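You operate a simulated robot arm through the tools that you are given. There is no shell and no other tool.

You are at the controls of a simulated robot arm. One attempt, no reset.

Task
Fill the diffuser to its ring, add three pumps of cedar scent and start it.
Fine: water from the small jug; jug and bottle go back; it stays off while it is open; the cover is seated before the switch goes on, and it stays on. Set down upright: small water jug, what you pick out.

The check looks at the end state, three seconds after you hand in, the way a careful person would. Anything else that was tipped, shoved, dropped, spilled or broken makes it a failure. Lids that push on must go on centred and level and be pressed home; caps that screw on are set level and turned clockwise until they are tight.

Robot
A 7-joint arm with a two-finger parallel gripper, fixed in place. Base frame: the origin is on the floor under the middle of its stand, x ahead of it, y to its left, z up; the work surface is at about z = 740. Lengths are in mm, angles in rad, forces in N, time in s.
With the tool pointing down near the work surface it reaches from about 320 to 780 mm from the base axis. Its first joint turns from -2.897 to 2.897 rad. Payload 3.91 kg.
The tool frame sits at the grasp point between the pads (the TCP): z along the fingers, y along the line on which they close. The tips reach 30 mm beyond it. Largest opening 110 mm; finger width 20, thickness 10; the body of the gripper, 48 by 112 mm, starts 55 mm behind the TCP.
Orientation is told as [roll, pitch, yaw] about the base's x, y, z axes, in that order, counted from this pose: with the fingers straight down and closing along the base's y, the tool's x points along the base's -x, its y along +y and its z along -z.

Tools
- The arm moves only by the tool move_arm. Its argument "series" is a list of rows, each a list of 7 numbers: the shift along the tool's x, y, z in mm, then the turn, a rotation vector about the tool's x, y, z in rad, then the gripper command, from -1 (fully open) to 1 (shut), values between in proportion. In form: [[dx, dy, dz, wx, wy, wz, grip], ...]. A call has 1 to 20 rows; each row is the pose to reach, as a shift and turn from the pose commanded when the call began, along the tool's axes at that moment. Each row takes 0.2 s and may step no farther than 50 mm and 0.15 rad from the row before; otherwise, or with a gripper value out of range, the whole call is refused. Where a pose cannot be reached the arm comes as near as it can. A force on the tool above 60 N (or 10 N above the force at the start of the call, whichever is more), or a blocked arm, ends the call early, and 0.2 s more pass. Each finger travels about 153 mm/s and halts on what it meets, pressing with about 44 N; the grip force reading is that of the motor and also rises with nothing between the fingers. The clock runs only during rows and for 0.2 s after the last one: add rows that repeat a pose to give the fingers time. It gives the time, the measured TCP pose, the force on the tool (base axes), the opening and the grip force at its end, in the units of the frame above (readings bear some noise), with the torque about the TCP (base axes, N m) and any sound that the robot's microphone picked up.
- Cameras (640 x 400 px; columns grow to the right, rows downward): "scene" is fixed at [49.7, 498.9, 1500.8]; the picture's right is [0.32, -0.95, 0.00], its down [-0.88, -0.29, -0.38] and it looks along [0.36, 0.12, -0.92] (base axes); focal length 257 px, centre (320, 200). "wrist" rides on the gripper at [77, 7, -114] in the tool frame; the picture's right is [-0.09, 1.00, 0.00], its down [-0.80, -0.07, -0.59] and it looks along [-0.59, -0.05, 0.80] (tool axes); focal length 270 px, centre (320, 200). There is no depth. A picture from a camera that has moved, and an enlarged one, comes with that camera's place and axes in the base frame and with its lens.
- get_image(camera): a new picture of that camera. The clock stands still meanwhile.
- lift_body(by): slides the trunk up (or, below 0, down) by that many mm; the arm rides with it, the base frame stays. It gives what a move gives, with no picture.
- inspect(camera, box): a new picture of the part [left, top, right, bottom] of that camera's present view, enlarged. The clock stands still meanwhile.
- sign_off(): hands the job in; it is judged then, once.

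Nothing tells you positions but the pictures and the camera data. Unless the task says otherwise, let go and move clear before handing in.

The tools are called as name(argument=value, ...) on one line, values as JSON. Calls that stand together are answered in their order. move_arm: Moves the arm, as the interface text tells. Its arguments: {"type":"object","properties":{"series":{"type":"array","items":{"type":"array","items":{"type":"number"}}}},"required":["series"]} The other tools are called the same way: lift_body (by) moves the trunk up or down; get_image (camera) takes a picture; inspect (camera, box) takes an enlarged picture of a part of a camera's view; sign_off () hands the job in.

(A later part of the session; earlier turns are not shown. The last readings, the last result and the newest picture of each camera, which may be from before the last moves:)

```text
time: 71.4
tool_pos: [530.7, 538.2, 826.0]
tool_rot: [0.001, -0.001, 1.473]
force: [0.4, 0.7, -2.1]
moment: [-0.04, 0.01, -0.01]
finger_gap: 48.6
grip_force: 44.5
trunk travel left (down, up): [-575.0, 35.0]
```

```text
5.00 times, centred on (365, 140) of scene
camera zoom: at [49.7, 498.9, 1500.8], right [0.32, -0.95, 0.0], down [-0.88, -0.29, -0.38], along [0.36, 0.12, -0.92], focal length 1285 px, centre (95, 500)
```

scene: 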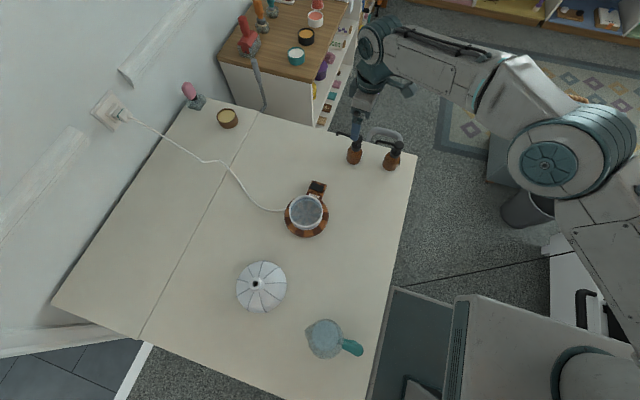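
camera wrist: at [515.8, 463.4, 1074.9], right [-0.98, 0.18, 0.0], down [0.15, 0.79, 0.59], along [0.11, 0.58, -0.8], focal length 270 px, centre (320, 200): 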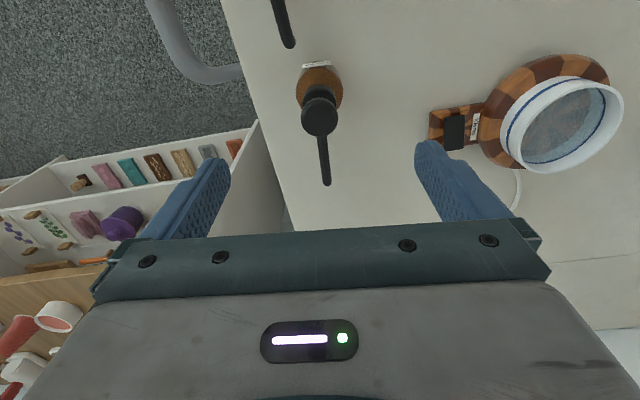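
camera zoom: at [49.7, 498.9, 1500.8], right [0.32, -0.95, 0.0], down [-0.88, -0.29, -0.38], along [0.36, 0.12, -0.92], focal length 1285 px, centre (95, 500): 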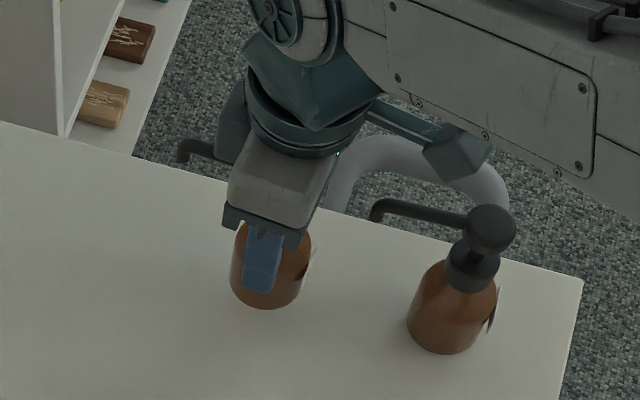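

The bottle lifts cleanly and stays level. I'll raise it and carry it, keeping its orientation, to beside the diffuser at about (270, 521) with the nozzle pointing over the bowl.

move_arm(series=[[0, 0, -5, 0, 0, 0, 1], [0, 0, -15, 0, 0, 0, 1], [0, 0, -28, 0, 0, 0, 1], [0, 0, -41, 0, 0, 0, 1], [0, 0, -50, 0, 0, 0, 1], [0, 0, -54, 0, 0, 0, 1]])

move_arm(series=[[0.8, 5.1, 0, 0, 0, 0, 1], [3.1, 19.1, 0, 0, 0, 0, 1], [6.6, 40.2, 0, 0, 0, 0, 1], [10.9, 66.7, 0, 0, 0, 0, 1], [15.8, 96.8, 0, 0, 0, 0, 1], [21, 128.7, 0, 0, 0, 0, 1], [26.3, 160.6, 0, 0, 0, 0, 1], [31.2, 190.7, 0, 0, 0, 0, 1], [35.5, 217.2, 0, 0, 0, 0, 1], [39, 238.3, 0, 0, 0, 0, 1], [41.3, 252.3, 0, 0, 0, 0, 1], [42.1, 257.4, 0, 0, 0, 0, 1]])

get_image(camera="scene")

get_image(camera="wrist")

```text
time: 72.8
tool_pos: [530.8, 537.9, 879.0]
tool_rot: [0.002, 0.0, 1.475]
force: [0.5, 0.7, -1.1]
moment: [0.02, 0.02, 0.02]
finger_gap: 48.6
grip_force: 43.7
trunk travel left (down, up): [-575.0, 35.0]
```

```text
time: 75.4
tool_pos: [271.4, 521.0, 879.5]
tool_rot: [0.0, 0.0, 1.475]
force: [0.2, 0.8, -1.7]
moment: [0.03, 0.03, 0.0]
finger_gap: 49.0
grip_force: 44.0
trunk travel left (down, up): [-575.0, 35.0]
```

```text
taken
```

scene: 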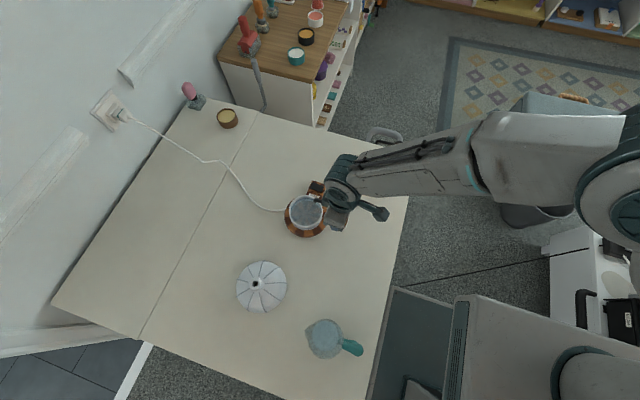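

```text
taken
camera wrist: at [256.4, 445.7, 994.0], right [-0.98, 0.18, 0.0], down [0.15, 0.79, 0.59], along [0.11, 0.58, -0.8], focal length 270 px, centre (320, 200)
```

wrist: 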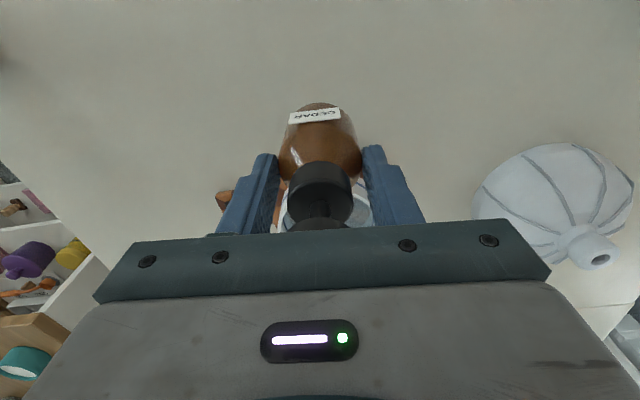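

inspect(camera="scene", box=[270, 165, 360, 250])

```text
4.71 times, centred on (315, 208) of scene
camera zoom: at [49.7, 498.9, 1500.8], right [0.32, -0.95, 0.0], down [-0.88, -0.29, -0.38], along [0.36, 0.12, -0.92], focal length 1209 px, centre (344, 165)
```

zoom: 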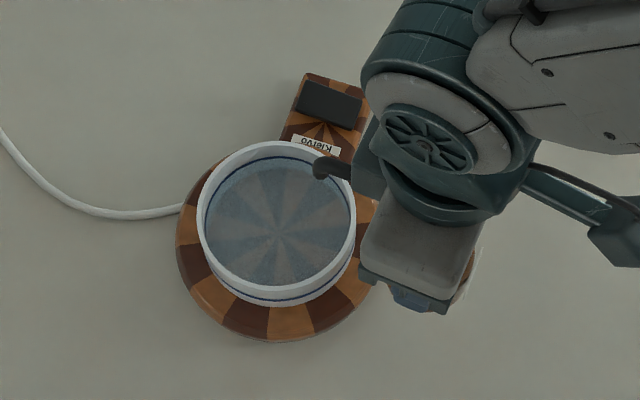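

The nozzle tip sits about 33 mm from the bowl centre, inside the 45 mm inner radius, and the bottle will clear the wood base by about 5 mm. I'll lower it.

move_arm(series=[[-0.5, 0, 6, 0, 0, 0, 1], [-1, 0, 18, 0, 0, 0, 1], [-1.5, 0, 32, 0, 0, 0, 1], [-2, 0, 46, 0, 0, 0, 1], [-2, 0, 56, 0, 0, 0, 1], [-2, 0, 61, 0, 0, 0, 1], [-2, 0, 63, 0, 0, 0, 1]])

inspect(camera="scene", box=[270, 165, 360, 250])

inspect(camera="wrist", box=[180, 60, 460, 240])

```text
time: 77.0
tool_pos: [271.1, 521.9, 815.8]
tool_rot: [0.003, 0.001, 1.476]
force: [1.1, -0.2, -1.9]
moment: [0.03, -0.04, 0.03]
finger_gap: 48.5
grip_force: 43.6
trunk travel left (down, up): [-575.0, 35.0]
```

```text
4.71 times, centred on (315, 208) of scene
camera zoom: at [49.7, 498.9, 1500.8], right [0.32, -0.95, 0.0], down [-0.88, -0.29, -0.38], along [0.36, 0.12, -0.92], focal length 1209 px, centre (344, 165)
```

zoom: 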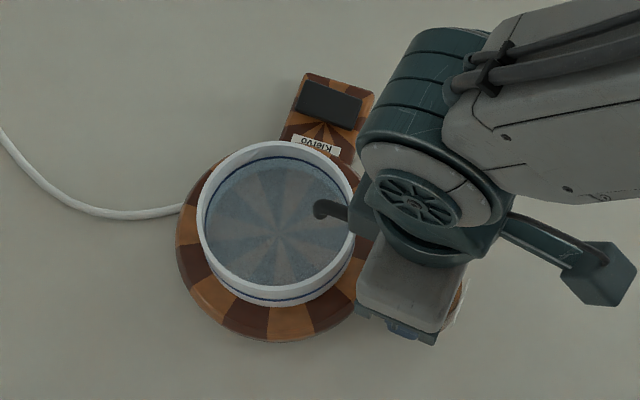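

```text
2.22 times, centred on (320, 150) of wrist
camera zoom: at [256.6, 447.2, 931.0], right [-0.98, 0.18, 0.0], down [0.15, 0.79, 0.59], along [0.11, 0.58, -0.8], focal length 601 px, centre (320, 311)
```

zoom: 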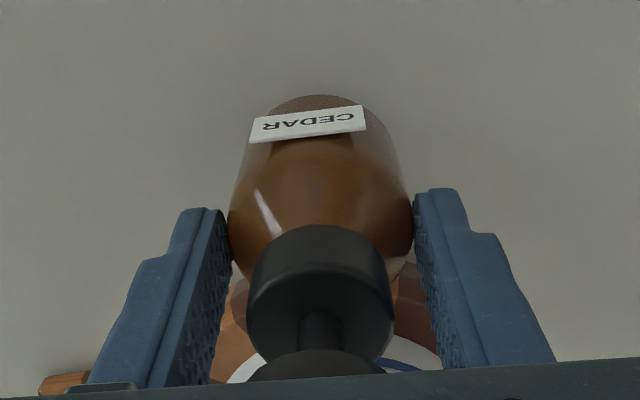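

move_arm(series=[[0, 0, 2, 0, 0, 0, 1], [0, 0, 3.5, 0, 0, 0, 1], [0, 0, 4.5, 0, 0, 0, 1], [0, 0, 5.2, 0, 0, 0, 1]])

```text
time: 78.0
tool_pos: [271.1, 522.8, 811.2]
tool_rot: [0.001, 0.0, 1.476]
force: [0.0, 0.2, -1.6]
moment: [0.02, 0.01, -0.02]
finger_gap: 48.6
grip_force: 44.1
trunk travel left (down, up): [-575.0, 35.0]
```

move_arm(series=[[0, 0, 0.5, 0, 0, 0, 1], [0, 0, 1.0, 0, 0, 0, 1], [0, 0, 1.0, 0, 0, 0, 1]])

```text
time: 78.8
tool_pos: [270.1, 523.3, 810.5]
tool_rot: [0.0, 0.0, 1.475]
force: [0.3, 0.1, -1.7]
moment: [0.03, 0.03, -0.01]
finger_gap: 48.5
grip_force: 43.8
trunk travel left (down, up): [-575.0, 35.0]
```

move_arm(series=[[0, 0, 0.5, 0, 0, 0, 1], [0, 0, 1.0, 0, 0, 0, 1], [0, 0, 1.0, 0, 0, 0, 1]])

```text
time: 79.6
tool_pos: [270.5, 522.7, 810.4]
tool_rot: [0.001, -0.001, 1.476]
force: [-1.8, 0.2, 8.2]
moment: [-0.12, 0.11, 0.0]
finger_gap: 48.7
grip_force: 44.2
trunk travel left (down, up): [-575.0, 35.0]
```

The bottle has touched the table. I'll relieve slightly and open the fingers.

move_arm(series=[[0, 0, -0.6, 0, 0, 0, 1], [0, 0, -0.6, 0, 0, 0, 0.1], [0, 0, -0.6, 0, 0, 0, 0], [0, 0, -0.6, 0, 0, 0, -0.3], [0, 0, -0.6, 0, 0, 0, -0.6], [0, 0, -0.6, 0, 0, 0, -0.6]])

inspect(camera="wrist", box=[180, 60, 460, 240])

```text
time: 81.0
tool_pos: [270.5, 523.3, 811.2]
tool_rot: [0.001, 0.0, 1.477]
force: [-0.4, 0.6, -0.4]
moment: [-0.02, -0.01, -0.02]
finger_gap: 88.2
grip_force: 0.1
trunk travel left (down, up): [-575.0, 35.0]
```

```text
2.22 times, centred on (320, 150) of wrist
camera zoom: at [256.0, 448.0, 924.6], right [-0.98, 0.18, 0.0], down [0.15, 0.79, 0.59], along [0.11, 0.58, -0.8], focal length 601 px, centre (320, 311)
```

zoom: 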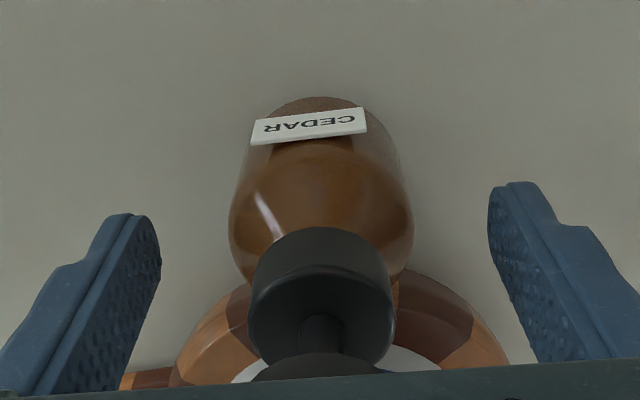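

The bottle is standing. I'll raise straight up, then close the fingers above the pump head.

move_arm(series=[[0, 0, -10, 0, 0, 0, -0.6], [0, 0, -35, 0, 0, 0, -0.6], [0, 0, -65, 0, 0, 0, -0.6], [0, 0, -95, 0, 0, 0, -0.6], [0, 0, -110, 0, 0, 0, -0.6], [0, 0, -110, 0, 0, 0, 0.2], [0, 0, -110, 0, 0, 0, 1], [0, 0, -110, 0, 0, 0, 1]])

get_image(camera="wrist")

inspect(camera="scene", box=[270, 165, 360, 250])

```text
time: 82.8
tool_pos: [271.8, 523.6, 920.5]
tool_rot: [0.0, 0.0, 1.475]
force: [-0.3, -0.3, 0.7]
moment: [0.0, 0.0, -0.02]
finger_gap: 0.0
grip_force: 37.6
trunk travel left (down, up): [-575.0, 35.0]
```

```text
taken
camera wrist: at [257.0, 448.7, 1035.5], right [-0.98, 0.18, 0.0], down [0.15, 0.79, 0.59], along [0.11, 0.58, -0.8], focal length 270 px, centre (320, 200)
```

wrist: 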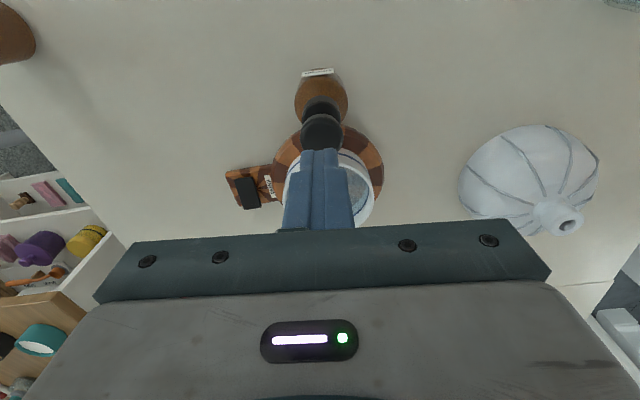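

```text
4.71 times, centred on (315, 208) of scene
camera zoom: at [49.7, 498.9, 1500.8], right [0.32, -0.95, 0.0], down [-0.88, -0.29, -0.38], along [0.36, 0.12, -0.92], focal length 1209 px, centre (344, 165)
```

zoom: 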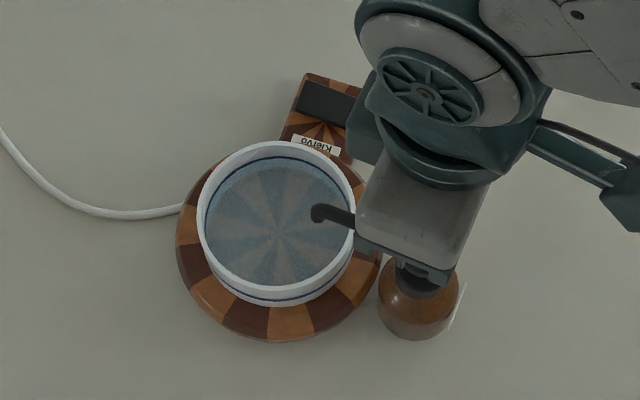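

inspect(camera="wrist", box=[270, 60, 370, 190])

```text
3.08 times, centred on (320, 125) of wrist
camera zoom: at [257.0, 448.7, 1035.5], right [-0.98, 0.18, 0.0], down [0.15, 0.79, 0.59], along [0.11, 0.58, -0.8], focal length 832 px, centre (320, 431)
```

zoom: 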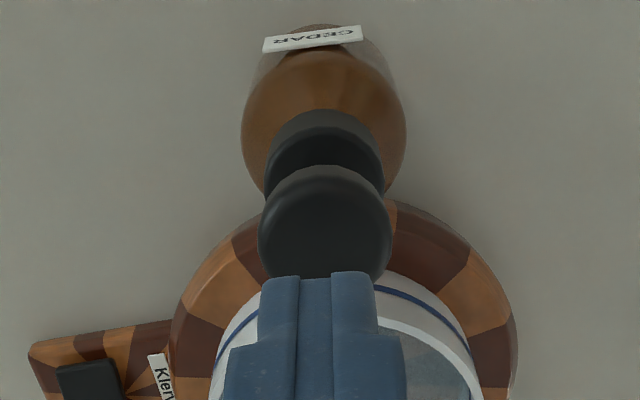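

The head centre is about (270.4, 525.6) and the closed fingertips are directly above it. I'll approach to just above contact, then press slowly to learn the stroke.

move_arm(series=[[-1, 1, 8, 0, 0, 0, 1], [-1, 1, 17, 0, 0, 0, 1], [-1, 1, 24, 0, 0, 0, 1], [-1, 1, 26, 0, 0, 0, 1]])

inspect(camera="wrist", box=[250, 90, 390, 240])

```text
time: 83.8
tool_pos: [269.4, 524.5, 894.0]
tool_rot: [0.002, 0.0, 1.474]
force: [-0.1, -0.6, -0.1]
moment: [0.0, 0.0, 0.01]
finger_gap: 0.0
grip_force: 37.9
trunk travel left (down, up): [-575.0, 35.0]
```

```text
2.67 times, centred on (320, 165) of wrist
camera zoom: at [255.7, 449.6, 1008.6], right [-0.98, 0.18, 0.0], down [0.15, 0.79, 0.59], along [0.11, 0.58, -0.8], focal length 721 px, centre (320, 293)
```

zoom: 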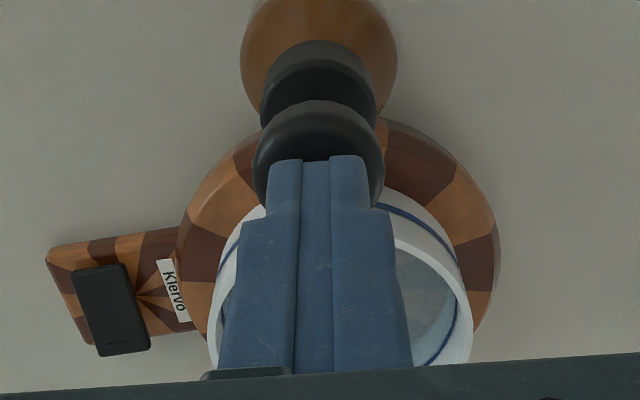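

move_arm(series=[[0, 0, 2, 0, 0, 0, 1], [0, 0, 4, 0, 0, 0, 1], [0, 0, 6, 0, 0, 0, 1]])

```text
time: 84.6
tool_pos: [270.9, 524.4, 889.5]
tool_rot: [0.0, 0.001, 1.473]
force: [-0.3, 1.4, 1.2]
moment: [0.03, 0.0, 0.01]
finger_gap: 0.0
grip_force: 37.8
trunk travel left (down, up): [-575.0, 35.0]
```

move_arm(series=[[0, 0, 2, 0, 0, 0, 1], [0, 0, 4, 0, 0, 0, 1], [0, 0, 6, 0, 0, 0, 1]])

inspect(camera="scene", box=[270, 165, 360, 250])

```text
time: 85.4
tool_pos: [270.2, 523.6, 882.3]
tool_rot: [0.001, 0.0, 1.474]
force: [0.4, 1.4, 3.1]
moment: [0.0, 0.0, -0.03]
finger_gap: 0.1
grip_force: 38.1
trunk travel left (down, up): [-575.0, 35.0]
```

```text
4.71 times, centred on (315, 208) of scene
camera zoom: at [49.7, 498.9, 1500.8], right [0.32, -0.95, 0.0], down [-0.88, -0.29, -0.38], along [0.36, 0.12, -0.92], focal length 1209 px, centre (344, 165)
```

zoom: 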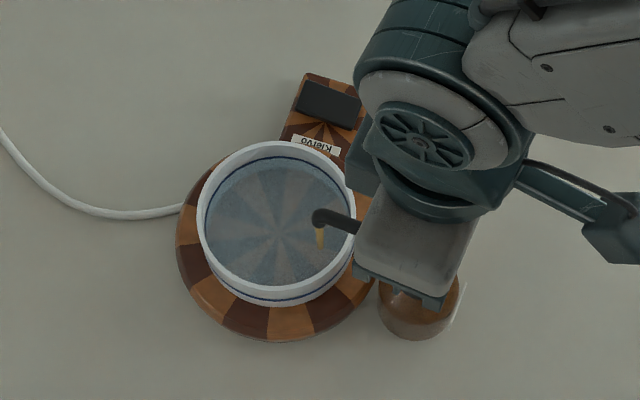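

Scent is dispensing into the bowl with a soft spring force of about 3 N. I'll finish this first stroke to its bottom.

move_arm(series=[[0, 0, 2, 0, 0, 0, 1], [0, 0, 4, 0, 0, 0, 1]])

inspect(camera="scene", box=[270, 165, 360, 250])

```text
time: 86.0
tool_pos: [270.4, 523.2, 879.1]
tool_rot: [0.001, -0.002, 1.475]
force: [-0.7, 0.0, 9.7]
moment: [0.01, 0.03, -0.01]
finger_gap: 0.1
grip_force: 37.5
trunk travel left (down, up): [-575.0, 35.0]
```

```text
4.71 times, centred on (315, 208) of scene
camera zoom: at [49.7, 498.9, 1500.8], right [0.32, -0.95, 0.0], down [-0.88, -0.29, -0.38], along [0.36, 0.12, -0.92], focal length 1209 px, centre (344, 165)
```

zoom: 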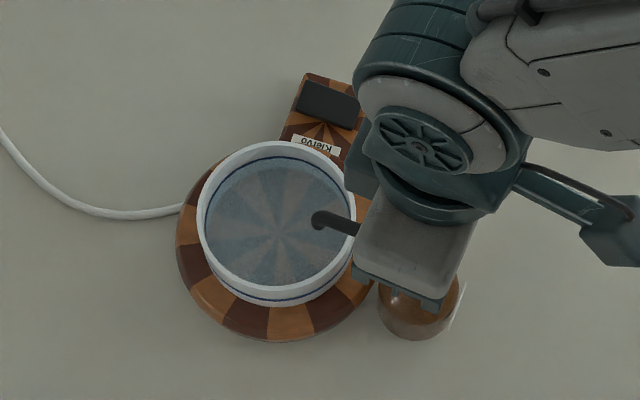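

That's the end of stroke one at 9.7 N. I'll release fully so the head springs back.

move_arm(series=[[0, 0, -5, 0, 0, 0, 1], [0, 0, -11, 0, 0, 0, 1], [0, 0, -18, 0, 0, 0, 1], [0, 0, -18, 0, 0, 0, 1], [0, 0, -18, 0, 0, 0, 1]])

inspect(camera="wrist", box=[250, 90, 390, 240])

```text
time: 87.2
tool_pos: [269.7, 524.6, 897.3]
tool_rot: [0.002, -0.001, 1.473]
force: [0.4, 0.2, 0.5]
moment: [0.02, -0.02, -0.02]
finger_gap: 0.0
grip_force: 37.3
trunk travel left (down, up): [-575.0, 35.0]
```

```text
2.67 times, centred on (320, 165) of wrist
camera zoom: at [256.4, 449.4, 1010.8], right [-0.98, 0.18, 0.0], down [0.15, 0.79, 0.59], along [0.11, 0.58, -0.8], focal length 721 px, centre (320, 293)
```

zoom: 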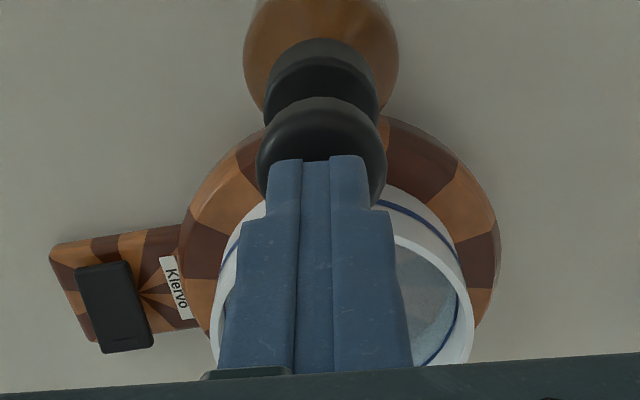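

The head has returned. Second pump at the same pace.

move_arm(series=[[0, 0, 3, 0, 0, 0, 1], [0, 0, 6, 0, 0, 0, 1], [0, 0, 8, 0, 0, 0, 1], [0, 0, 10, 0, 0, 0, 1], [0, 0, 12, 0, 0, 0, 1], [0, 0, 14, 0, 0, 0, 1], [0, 0, 16, 0, 0, 0, 1], [0, 0, 18, 0, 0, 0, 1], [0, 0, 18, 0, 0, 0, 1]])

inspect(camera="scene", box=[270, 165, 360, 250])

```text
time: 89.2
tool_pos: [270.2, 523.4, 879.4]
tool_rot: [-0.001, 0.002, 1.476]
force: [0.2, -0.4, 5.9]
moment: [-0.01, 0.02, 0.01]
finger_gap: 0.0
grip_force: 37.5
trunk travel left (down, up): [-575.0, 35.0]
```

```text
4.71 times, centred on (315, 208) of scene
camera zoom: at [49.7, 498.9, 1500.8], right [0.32, -0.95, 0.0], down [-0.88, -0.29, -0.38], along [0.36, 0.12, -0.92], focal length 1209 px, centre (344, 165)
```

zoom: 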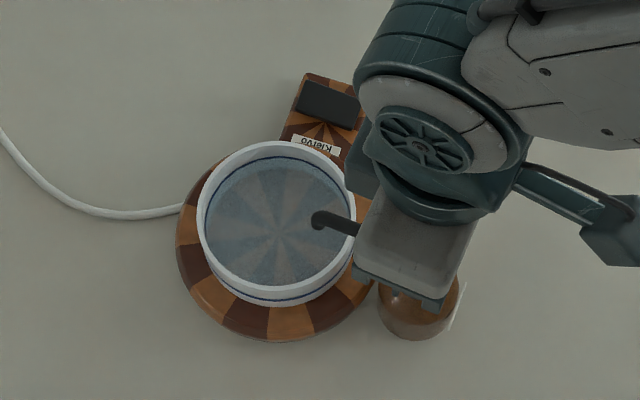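

move_arm(series=[[0, 0, 1, 0, 0, 0, 1], [0, 0, 1, 0, 0, 0, 1]])

move_arm(series=[[0, 0, -5, 0, 0, 0, 1], [0, 0, -12, 0, 0, 0, 1], [0, 0, -19, 0, 0, 0, 1], [0, 0, -19, 0, 0, 0, 1], [0, 0, -19, 0, 0, 0, 1]])

inspect(camera="wrist", box=[250, 90, 390, 240])

```text
time: 89.8
tool_pos: [271.3, 523.6, 878.8]
tool_rot: [0.0, -0.002, 1.475]
force: [0.6, 0.3, 13.5]
moment: [-0.01, -0.01, 0.0]
finger_gap: 0.1
grip_force: 37.8
trunk travel left (down, up): [-575.0, 35.0]
```

```text
time: 91.0
tool_pos: [269.3, 523.9, 897.7]
tool_rot: [0.0, 0.001, 1.475]
force: [-0.5, 0.2, -0.1]
moment: [0.0, 0.05, -0.01]
finger_gap: 0.0
grip_force: 37.1
trunk travel left (down, up): [-575.0, 35.0]
```

```text
2.67 times, centred on (320, 165) of wrist
camera zoom: at [255.7, 449.4, 1010.5], right [-0.98, 0.18, 0.0], down [0.15, 0.79, 0.59], along [0.11, 0.58, -0.8], focal length 721 px, centre (320, 293)
```

zoom: 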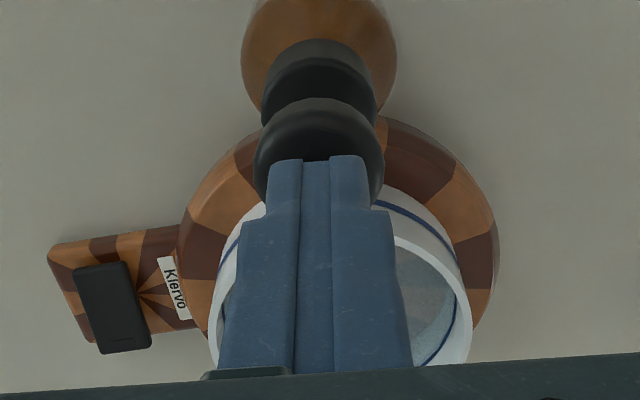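

Two full strokes are done and the head is up again. Third pump: I'll pause mid-stroke to confirm it dispenses, then finish.

move_arm(series=[[0, 0, 3, 0, 0, 0, 1], [0, 0, 6, 0, 0, 0, 1], [0, 0, 8, 0, 0, 0, 1], [0, 0, 10, 0, 0, 0, 1], [0, 0, 12, 0, 0, 0, 1], [0, 0, 14, 0, 0, 0, 1], [0, 0, 16, 0, 0, 0, 1]])

inspect(camera="scene", box=[270, 165, 360, 250])

move_arm(series=[[0, 0, 2, 0, 0, 0, 1], [0, 0, 3, 0, 0, 0, 1], [0, 0, 3, 0, 0, 0, 1]])

move_arm(series=[[0, 0, -6, 0, 0, 0, 1], [0, 0, -13, 0, 0, 0, 1], [0, 0, -22, 0, 0, 0, 1], [0, 0, -40, 0, 0, 0, 1], [0, 0, -45, 0, 0, 0, 1]])

inspect(camera="scene", box=[270, 165, 360, 250])

```text
time: 92.6
tool_pos: [270.7, 523.0, 879.7]
tool_rot: [-0.001, -0.001, 1.475]
force: [-1.3, 0.7, 3.3]
moment: [0.02, -0.01, 0.02]
finger_gap: 0.1
grip_force: 37.3
trunk travel left (down, up): [-575.0, 35.0]
```

```text
4.71 times, centred on (315, 208) of scene
camera zoom: at [49.7, 498.9, 1500.8], right [0.32, -0.95, 0.0], down [-0.88, -0.29, -0.38], along [0.36, 0.12, -0.92], focal length 1209 px, centre (344, 165)
```

zoom: 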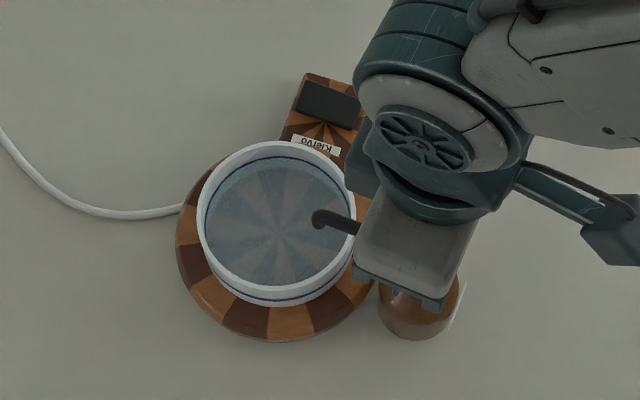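

```text
time: 93.4
tool_pos: [269.8, 523.7, 879.8]
tool_rot: [0.001, -0.001, 1.476]
force: [0.6, 0.1, 11.9]
moment: [0.0, -0.05, 0.0]
finger_gap: 0.0
grip_force: 38.1
trunk travel left (down, up): [-575.0, 35.0]
```

```text
time: 94.6
tool_pos: [269.2, 524.6, 922.6]
tool_rot: [0.002, 0.001, 1.475]
force: [0.5, -0.2, -0.7]
moment: [-0.02, -0.02, -0.02]
finger_gap: 0.0
grip_force: 37.7
trunk travel left (down, up): [-575.0, 35.0]
```

```text
4.71 times, centred on (315, 208) of scene
camera zoom: at [49.7, 498.9, 1500.8], right [0.32, -0.95, 0.0], down [-0.88, -0.29, -0.38], along [0.36, 0.12, -0.92], focal length 1209 px, centre (344, 165)
```

zoom: 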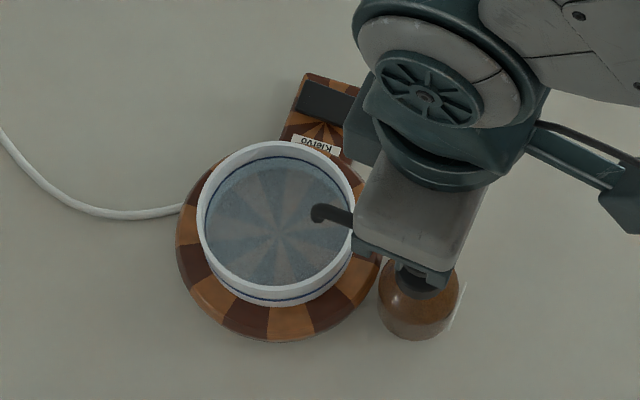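

Three complete strokes, with the last peaking at 11.9 N. I'll open the fingers above the head and regrip the bottle to return it.

move_arm(series=[[0.9, -1, 0, 0, 0, 0, 0], [0.9, -1, 0, 0, 0, 0, -1], [0.9, -1, 0, 0, 0, 0, -1], [0.9, -1, 25, 0, 0, 0, -1], [0.9, -1, 50, 0, 0, 0, -1], [0.9, -1, 75, 0, 0, 0, -1], [0.9, -1, 95, 0, 0, 0, -1], [0.9, -1, 105, 0, 0, 0, -1], [0.9, -1, 110, 0, 0, 0, -1], [0.9, -1, 110, 0, 0, 0, -1]])

inspect(camera="wrist", box=[180, 60, 460, 240])

```text
time: 96.8
tool_pos: [270.7, 522.9, 812.6]
tool_rot: [0.0, -0.001, 1.474]
force: [0.7, -0.2, 0.4]
moment: [-0.01, -0.02, -0.02]
finger_gap: 110.0
grip_force: 0.0
trunk travel left (down, up): [-575.0, 35.0]
```

```text
2.22 times, centred on (320, 150) of wrist
camera zoom: at [256.6, 447.9, 926.5], right [-0.98, 0.18, 0.0], down [0.15, 0.79, 0.59], along [0.11, 0.58, -0.8], focal length 601 px, centre (320, 311)
```

zoom: 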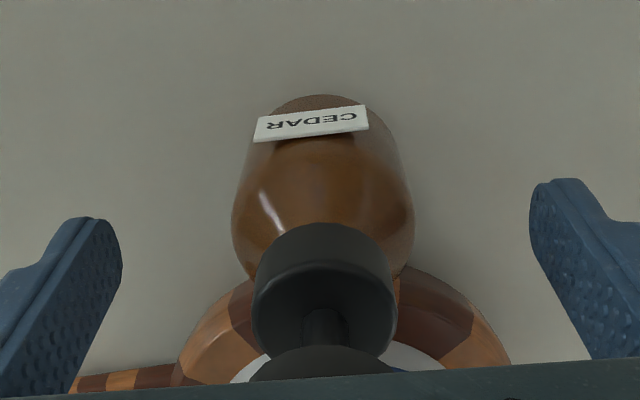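

move_arm(series=[[0, 0, 1.5, 0, 0, 0, -0.5], [0, 0, 1.5, 0, 0, 0, 0], [0, 0, 1.5, 0, 0, 0, 0.2], [0, 0, 1.5, 0, 0, 0, 0.6], [0, 0, 1.5, 0, 0, 0, 1], [0, 0, 1.5, 0, 0, 0, 1]])

move_arm(series=[[0, 0, -2, 0, 0, 0, 1], [0, 0, -6, 0, 0, 0, 1], [0, 0, -13, 0, 0, 0, 1], [0, 0, -24, 0, 0, 0, 1], [0, 0, -38, 0, 0, 0, 1], [0, 0, -52, 0, 0, 0, 1], [0, 0, -63, 0, 0, 0, 1], [0, 0, -70, 0, 0, 0, 1]])

inspect(camera="wrist", box=[180, 60, 460, 240])

```text
time: 98.2
tool_pos: [270.3, 521.8, 810.6]
tool_rot: [0.0, 0.0, 1.474]
force: [-0.6, -0.8, 0.9]
moment: [0.0, -0.02, 0.0]
finger_gap: 48.8
grip_force: 44.1
trunk travel left (down, up): [-575.0, 35.0]
```

```text
time: 100.0
tool_pos: [270.6, 523.1, 880.4]
tool_rot: [0.0, -0.001, 1.476]
force: [0.0, 0.1, -1.1]
moment: [0.0, 0.03, -0.03]
finger_gap: 48.8
grip_force: 44.2
trunk travel left (down, up): [-575.0, 35.0]
```

```text
2.22 times, centred on (320, 150) of wrist
camera zoom: at [256.6, 448.1, 994.6], right [-0.98, 0.18, 0.0], down [0.15, 0.79, 0.59], along [0.11, 0.58, -0.8], focal length 601 px, centre (320, 311)
```

zoom: 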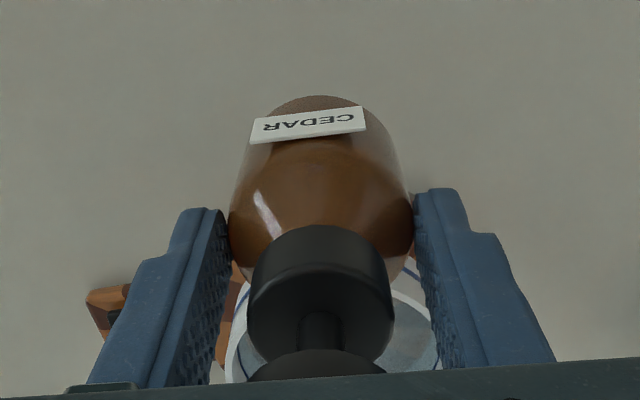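

Lifted cleanly. I'll carry it back to its original spot at about (530.6, 538.6).

move_arm(series=[[-0.8, -5.1, 0, 0, 0, 0, 1], [-3, -19.1, 0, 0, 0, 0, 1], [-6.4, -40.2, 0, 0, 0, 0, 1], [-10.6, -66.7, 0, 0, 0, 0, 1], [-15.3, -96.8, 0, 0, 0, 0, 1], [-20.4, -128.6, 0, 0, 0, 0, 1], [-25.5, -160.4, 0, 0, 0, 0, 1], [-30.2, -190.5, 0, 0, 0, 0, 1], [-34.4, -217, 0, 0, 0, 0, 1], [-37.8, -238.1, 0, 0, 0, 0, 1], [-40, -252.1, 0, 0, 0, 0, 1], [-40.8, -257.2, 0, 0, 0, 0, 1], [-40.8, -257.2, 0, 0, 0, 0, 1]])

move_arm(series=[[0, 0, 6, 0, 0, 0, 1], [0, 0, 18, 0, 0, 0, 1], [0, 0, 32, 0, 0, 0, 1], [0, 0, 46, 0, 0, 0, 1], [0, 0, 57, 0, 0, 0, 1], [0, 0, 62, 0, 0, 0, 1], [0, 0, 64, 0, 0, 0, 1]])

inspect(camera="scene", box=[320, 100, 410, 180])

```text
time: 102.8
tool_pos: [530.3, 538.6, 879.5]
tool_rot: [0.0, 0.0, 1.473]
force: [-0.2, -0.1, -1.5]
moment: [0.03, 0.0, 0.05]
finger_gap: 48.6
grip_force: 44.0
trunk travel left (down, up): [-575.0, 35.0]
```

```text
time: 104.4
tool_pos: [529.6, 540.9, 816.1]
tool_rot: [0.0, 0.001, 1.475]
force: [-0.2, 0.2, -1.1]
moment: [0.0, 0.0, 0.02]
finger_gap: 48.4
grip_force: 43.8
trunk travel left (down, up): [-575.0, 35.0]
```

```text
5.00 times, centred on (365, 140) of scene
camera zoom: at [49.7, 498.9, 1500.8], right [0.32, -0.95, 0.0], down [-0.88, -0.29, -0.38], along [0.36, 0.12, -0.92], focal length 1285 px, centre (95, 500)
```

zoom: 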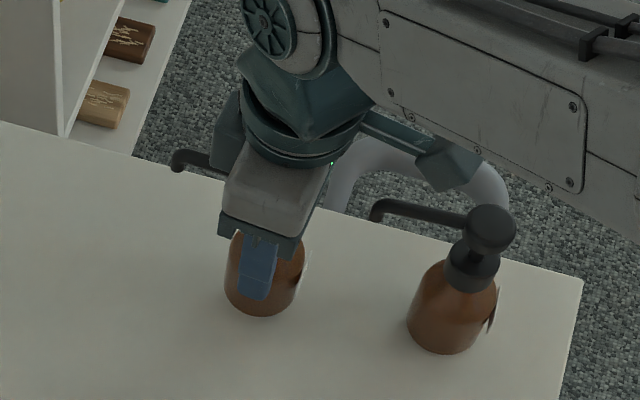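

move_arm(series=[[1, -0.5, 2, 0, 0, 0, 1], [1.5, -0.7, 3.5, 0, 0, 0, 1], [1.5, -0.7, 4.5, 0, 0, 0, 1], [1.5, -0.7, 5.3, 0, 0, 0, 1], [1.5, -0.7, 5.8, 0, 0, 0, 1]])

```text
time: 105.6
tool_pos: [531.1, 537.0, 811.5]
tool_rot: [0.001, 0.0, 1.474]
force: [-0.9, 0.9, -0.4]
moment: [-0.01, -0.01, -0.01]
finger_gap: 48.5
grip_force: 43.9
trunk travel left (down, up): [-575.0, 35.0]
```

move_arm(series=[[-0.5, 0, 0.5, 0, 0, 0, 1], [-0.8, 0, 1.0, 0, 0, 0, 1], [-0.8, 0, 1.0, 0, 0, 0, 1]])

```text
time: 106.4
tool_pos: [529.8, 537.8, 812.6]
tool_rot: [-0.001, 0.001, 1.476]
force: [0.3, -2.3, 5.3]
moment: [-0.09, 0.01, -0.02]
finger_gap: 48.6
grip_force: 43.8
trunk travel left (down, up): [-575.0, 35.0]
```

It's touching the table again. I'll relieve and release.

move_arm(series=[[0, 0, -0.4, 0, 0, 0, 1], [0, 0, -0.4, 0, 0, 0, 0.1], [0, 0, -0.4, 0, 0, 0, 0], [0, 0, -0.4, 0, 0, 0, -0.3], [0, 0, -0.4, 0, 0, 0, -0.7], [0, 0, -0.4, 0, 0, 0, -0.7]])

move_arm(series=[[0, 0, -10, 0, 0, 0, -0.7], [0, 0, -35, 0, 0, 0, -0.7], [0, 0, -70, 0, 0, 0, -0.7], [0, 0, -110, 0, 0, 0, -0.7], [0, 0, -150, 0, 0, 0, -0.7]])

get_image(camera="wrist")

inspect(camera="scene", box=[320, 100, 410, 180])

```text
time: 107.8
tool_pos: [530.8, 538.1, 809.6]
tool_rot: [0.0, -0.001, 1.476]
force: [-0.5, 0.0, -1.2]
moment: [0.01, 0.03, -0.03]
finger_gap: 93.5
grip_force: 0.0
trunk travel left (down, up): [-575.0, 35.0]
```

```text
time: 109.0
tool_pos: [532.8, 536.8, 963.0]
tool_rot: [0.0, 0.001, 1.475]
force: [0.6, 0.3, 0.3]
moment: [0.0, 0.01, -0.02]
finger_gap: 93.4
grip_force: 0.0
trunk travel left (down, up): [-575.0, 35.0]
```

```text
taken
camera wrist: at [517.5, 461.5, 1077.2], right [-0.98, 0.18, 0.0], down [0.15, 0.79, 0.59], along [0.11, 0.58, -0.8], focal length 270 px, centre (320, 200)
```

wrist: 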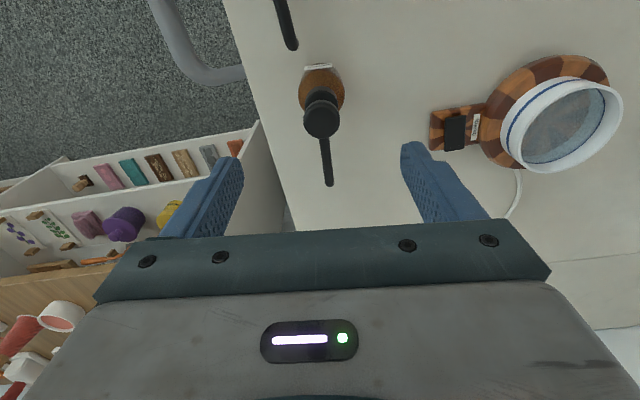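

```text
5.00 times, centred on (365, 140) of scene
camera zoom: at [49.7, 498.9, 1500.8], right [0.32, -0.95, 0.0], down [-0.88, -0.29, -0.38], along [0.36, 0.12, -0.92], focal length 1285 px, centre (95, 500)
```

zoom: 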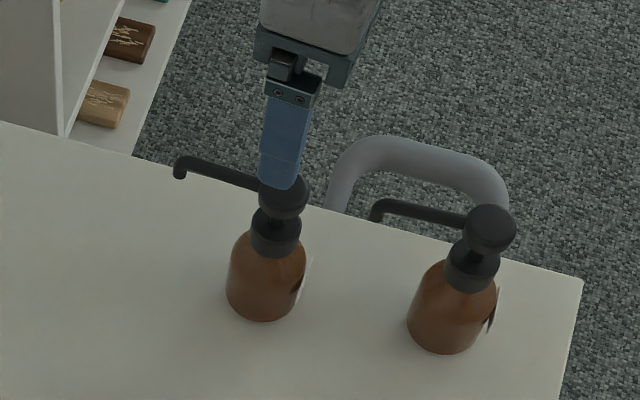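

The bottle is back upright in its spot. Next I'll hover over the white cover to inspect its knob.

move_arm(series=[[-1.7, 15, -1, 0, 0, 0, -0.7], [-5.5, 50, -4, 0, 0, 0, -0.7], [-10.5, 95, -7, 0, 0, 0, -0.7], [-15.5, 140, -10, 0, 0, 0, -0.7], [-20.5, 185, -14, 0, 0, 0, -0.7], [-25.4, 230, -17, 0, 0, 0, -0.7], [-30.4, 275, -20, 0, 0, 0, -0.7], [-35.4, 320, -24, 0, 0, 0, -0.7], [-40.4, 365.4, -27, 0, 0, 0, -0.7], [-45.3, 410.5, -30, 0, 0, 0, -0.7], [-49.8, 450.5, -33, 0, 0, 0, -0.7], [-53.1, 480.6, -36, 0, 0, 0, -0.7], [-55.3, 500.6, -37, 0, 0, 0, -0.7]])

get_image(camera="wrist")

inspect(camera="scene", box=[220, 240, 310, 330])

```text
time: 111.8
tool_pos: [37.9, 640.6, 998.0]
tool_rot: [0.0, -0.001, 1.476]
force: [-0.1, -0.1, -0.3]
moment: [0.0, 0.01, 0.02]
finger_gap: 93.3
grip_force: 0.0
trunk travel left (down, up): [-575.0, 35.0]
```

```text
taken
camera wrist: at [23.8, 567.0, 1112.2], right [-0.98, 0.18, 0.0], down [0.15, 0.79, 0.59], along [0.11, 0.58, -0.8], focal length 270 px, centre (320, 200)
```

wrist: 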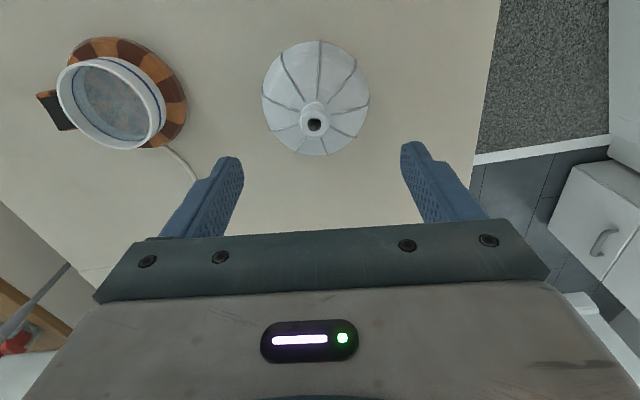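

```text
4.44 times, centred on (265, 285) of scene
camera zoom: at [49.7, 498.9, 1500.8], right [0.32, -0.95, 0.0], down [-0.88, -0.29, -0.38], along [0.36, 0.12, -0.92], focal length 1142 px, centre (564, -178)
```

zoom: 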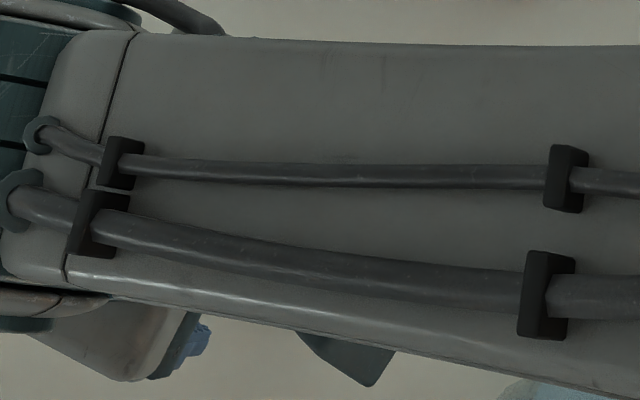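

inspect(camera="wrist", box=[245, 25, 385, 170])

inspect(camera="wrist", box=[20, 20, 210, 170])

```text
2.76 times, centred on (315, 98) of wrist
camera zoom: at [23.8, 567.0, 1112.2], right [-0.98, 0.18, 0.0], down [0.15, 0.79, 0.59], along [0.11, 0.58, -0.8], focal length 746 px, centre (334, 483)
```

zoom: 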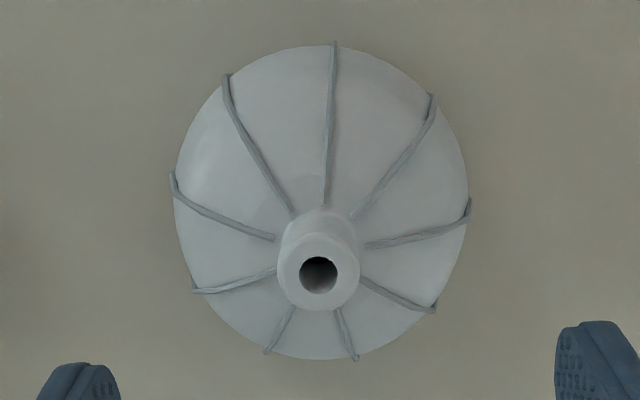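

```text
2.67 times, centred on (115, 95) of wrist
camera zoom: at [23.8, 567.0, 1112.2], right [-0.98, 0.18, 0.0], down [0.15, 0.79, 0.59], along [0.11, 0.58, -0.8], focal length 721 px, centre (867, 480)
```

zoom: 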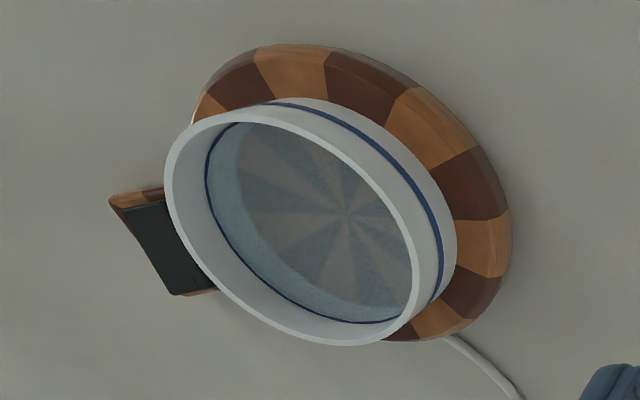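

The water sits at mid-ring in this view too. The cover's knob top is near (49.5, 669.5, 834.5) and about 32 mm wide. I'll move over it and descend partway.

move_arm(series=[[-8, -2, 20, 0, 0, 0, -0.4], [-16, -5, 45, 0, 0, 0, -0.4], [-24, -7, 70, 0, 0, 0, -0.4], [-30, -9, 90, 0, 0, 0, -0.4], [-30, -9, 98, 0, 0, 0, -0.4], [-30, -9, 98, 0, 0, 0, -0.4]])

inspect(camera="wrist", box=[180, 40, 460, 240])

```text
time: 113.2
tool_pos: [51.2, 669.7, 898.9]
tool_rot: [0.0, 0.0, 1.476]
force: [0.0, 0.1, 0.5]
moment: [0.02, -0.02, 0.0]
finger_gap: 77.0
grip_force: 0.0
trunk travel left (down, up): [-575.0, 35.0]
```

```text
2.00 times, centred on (320, 140) of wrist
camera zoom: at [36.3, 595.6, 1013.5], right [-0.98, 0.18, 0.0], down [0.15, 0.79, 0.59], along [0.11, 0.58, -0.8], focal length 541 px, centre (320, 320)
```

zoom: 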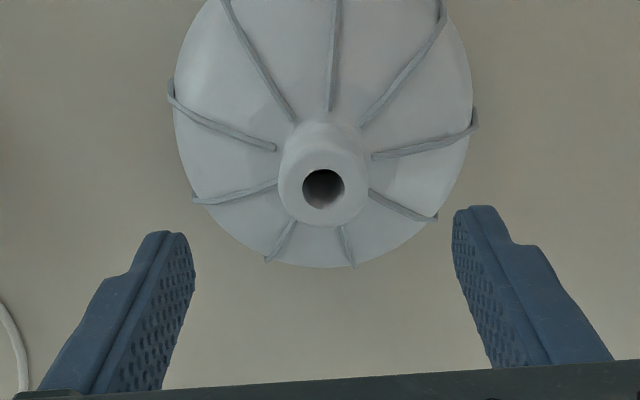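

move_arm(series=[[0, 1.5, 15, 0, 0, 0, -0.4], [0, 1.8, 30, 0, 0, 0, -0.4], [0, 1.8, 42, 0, 0, 0, -0.4], [0, 1.8, 49, 0, 0, 0, -0.4], [0, 1.8, 49, 0, 0, 0, -0.4]])

inspect(camera="wrist", box=[180, 40, 460, 240])

inspect(camera="scene", box=[200, 230, 330, 330])

```text
time: 114.4
tool_pos: [48.3, 670.5, 850.7]
tool_rot: [0.0, 0.001, 1.475]
force: [0.6, 0.3, 0.1]
moment: [0.03, 0.02, -0.03]
finger_gap: 77.0
grip_force: 0.1
trunk travel left (down, up): [-575.0, 35.0]
```

```text
2.00 times, centred on (320, 140) of wrist
camera zoom: at [34.9, 596.2, 965.0], right [-0.98, 0.18, 0.0], down [0.15, 0.79, 0.59], along [0.11, 0.58, -0.8], focal length 541 px, centre (320, 320)
```

zoom: 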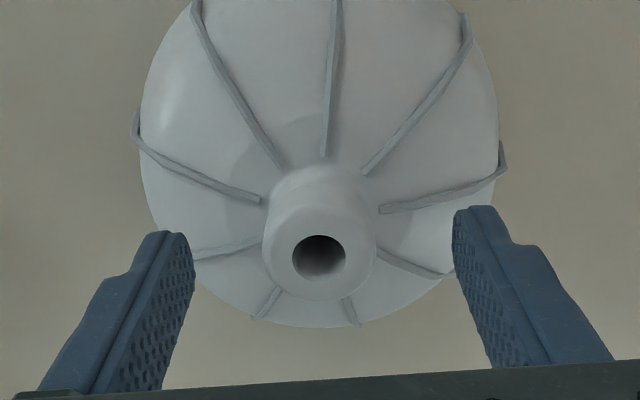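

```text
4.00 times, centred on (265, 280) of scene
camera zoom: at [49.7, 498.9, 1500.8], right [0.32, -0.95, 0.0], down [-0.88, -0.29, -0.38], along [0.36, 0.12, -0.92], focal length 1028 px, centre (540, -120)
```

zoom: 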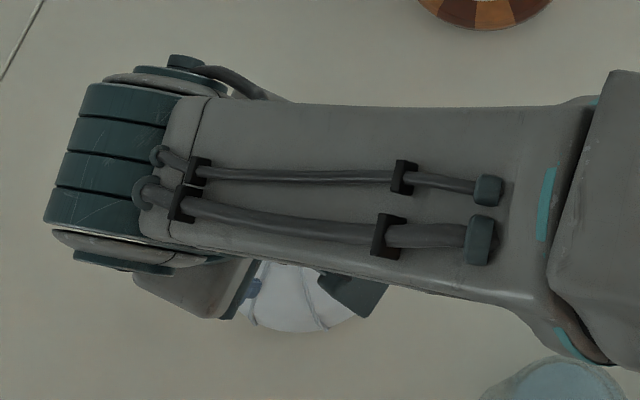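

Well centred. I'll descend 8 mm, with the tips still above the dome, and close on the knob.

move_arm(series=[[0, 0, 4, 0, 0, 0, -0.4], [0, 0, 8, 0, 0, 0, -0.4], [0, 0, 8, 0, 0, 0, 0.1], [0, 0, 8, 0, 0, 0, 0.5], [0, 0, 8, 0, 0, 0, 1], [0, 0, 8, 0, 0, 0, 1]])

inspect(camera="wrist", box=[180, 40, 460, 240])

```text
time: 115.8
tool_pos: [47.3, 670.9, 843.1]
tool_rot: [-0.002, -0.001, 1.475]
force: [-0.7, 1.0, -0.5]
moment: [0.0, 0.01, -0.01]
finger_gap: 29.5
grip_force: 44.4
trunk travel left (down, up): [-575.0, 35.0]
```

```text
2.00 times, centred on (320, 140) of wrist
camera zoom: at [34.7, 595.8, 956.7], right [-0.98, 0.18, 0.0], down [0.15, 0.79, 0.59], along [0.11, 0.58, -0.8], focal length 541 px, centre (320, 320)
```

zoom: 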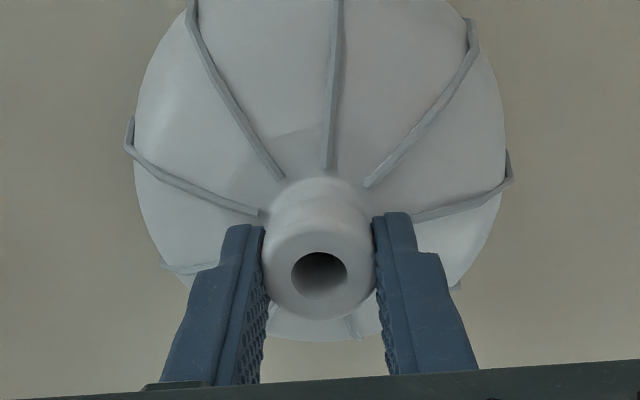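

Gripped on the knob at 29.5 mm. I'll lift gently.

move_arm(series=[[0, 0, -2, 0, 0, 0, 1], [0, 0, -6, 0, 0, 0, 1], [0, 0, -14, 0, 0, 0, 1], [0, 0, -24, 0, 0, 0, 1], [0, 0, -32, 0, 0, 0, 1], [0, 0, -36, 0, 0, 0, 1]])

inspect(camera="wrist", box=[180, 0, 460, 240])

inspect(camera="scene", box=[200, 230, 330, 330])

```text
time: 117.2
tool_pos: [48.6, 670.5, 879.6]
tool_rot: [-0.001, 0.0, 1.475]
force: [-1.3, -0.5, -1.7]
moment: [0.03, 0.02, 0.03]
finger_gap: 29.6
grip_force: 44.1
trunk travel left (down, up): [-575.0, 35.0]
```

```text
1.67 times, centred on (320, 120) of wrist
camera zoom: at [34.0, 596.0, 993.6], right [-0.98, 0.18, 0.0], down [0.15, 0.79, 0.59], along [0.11, 0.58, -0.8], focal length 450 px, centre (320, 333)
```

zoom: 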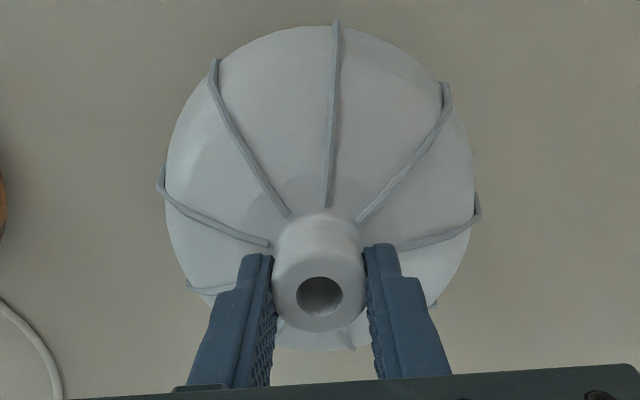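

```text
4.00 times, centred on (265, 280) of scene
camera zoom: at [49.7, 498.9, 1500.8], right [0.32, -0.95, 0.0], down [-0.88, -0.29, -0.38], along [0.36, 0.12, -0.92], focal length 1028 px, centre (540, -120)
```

zoom: 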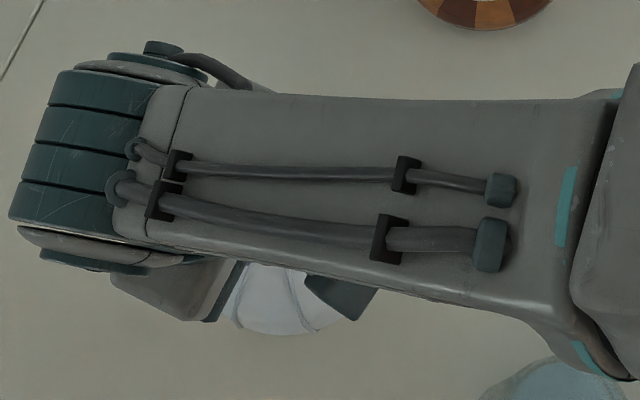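

The cover lifts level. Combining views puts the bowl axis at about (280.2, 621.3) with the rim at z≈806. I'll raise the cover clear and carry it over the bowl.

move_arm(series=[[0, 0, -8, 0, 0, 0, 1], [0, 0, -22, 0, 0, 0, 1], [0, 0, -40, 0, 0, 0, 1], [0, 0, -58, 0, 0, 0, 1], [0, 0, -70, 0, 0, 0, 1], [0, 0, -75, 0, 0, 0, 1]])

move_arm(series=[[0.5, -4.6, 0, 0, 0, 0, 1], [2, -17.5, 0, 0, 0, 0, 1], [4.2, -36.8, 0, 0, 0, 0, 1], [6.9, -61.1, 0, 0, 0, 0, 1], [10.1, -88.6, 0, 0, 0, 0, 1], [13.4, -117.8, 0, 0, 0, 0, 1], [16.7, -147, 0, 0, 0, 0, 1], [19.9, -174.5, 0, 0, 0, 0, 1], [22.6, -198.8, 0, 0, 0, 0, 1], [24.8, -218.1, 0, 0, 0, 0, 1], [26.3, -231, 0, 0, 0, 0, 1], [26.8, -235.6, 0, 0, 0, 0, 1], [26.8, -235.6, 0, 0, 0, 0, 1]])

get_image(camera="wrist")

get_image(camera="scene")

```text
time: 118.6
tool_pos: [48.4, 669.9, 953.1]
tool_rot: [0.001, 0.002, 1.473]
force: [-0.4, -0.4, -1.4]
moment: [0.01, 0.02, 0.01]
finger_gap: 29.4
grip_force: 43.9
trunk travel left (down, up): [-575.0, 35.0]
```

```text
time: 121.4
tool_pos: [280.1, 620.7, 955.2]
tool_rot: [-0.002, 0.002, 1.474]
force: [0.8, 0.1, -0.8]
moment: [-0.02, 0.02, 0.0]
finger_gap: 29.5
grip_force: 43.7
trunk travel left (down, up): [-575.0, 35.0]
```

```text
taken
camera wrist: at [266.0, 547.1, 1068.2], right [-0.98, 0.18, 0.0], down [0.15, 0.79, 0.59], along [0.11, 0.58, -0.8], focal length 270 px, centre (320, 200)
```

wrist: 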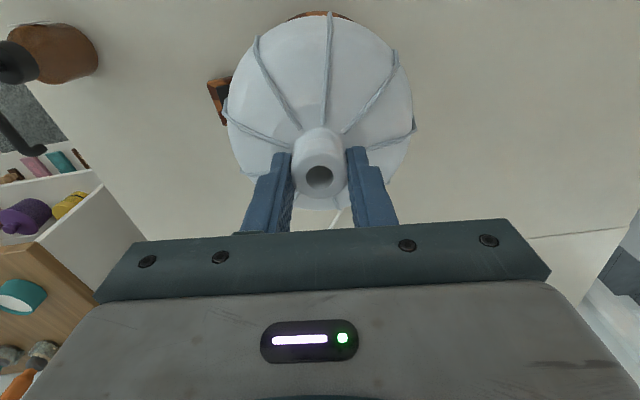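

```text
taken
```

scene: 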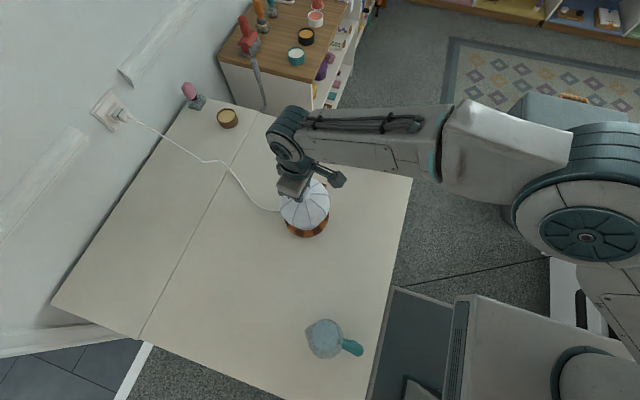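

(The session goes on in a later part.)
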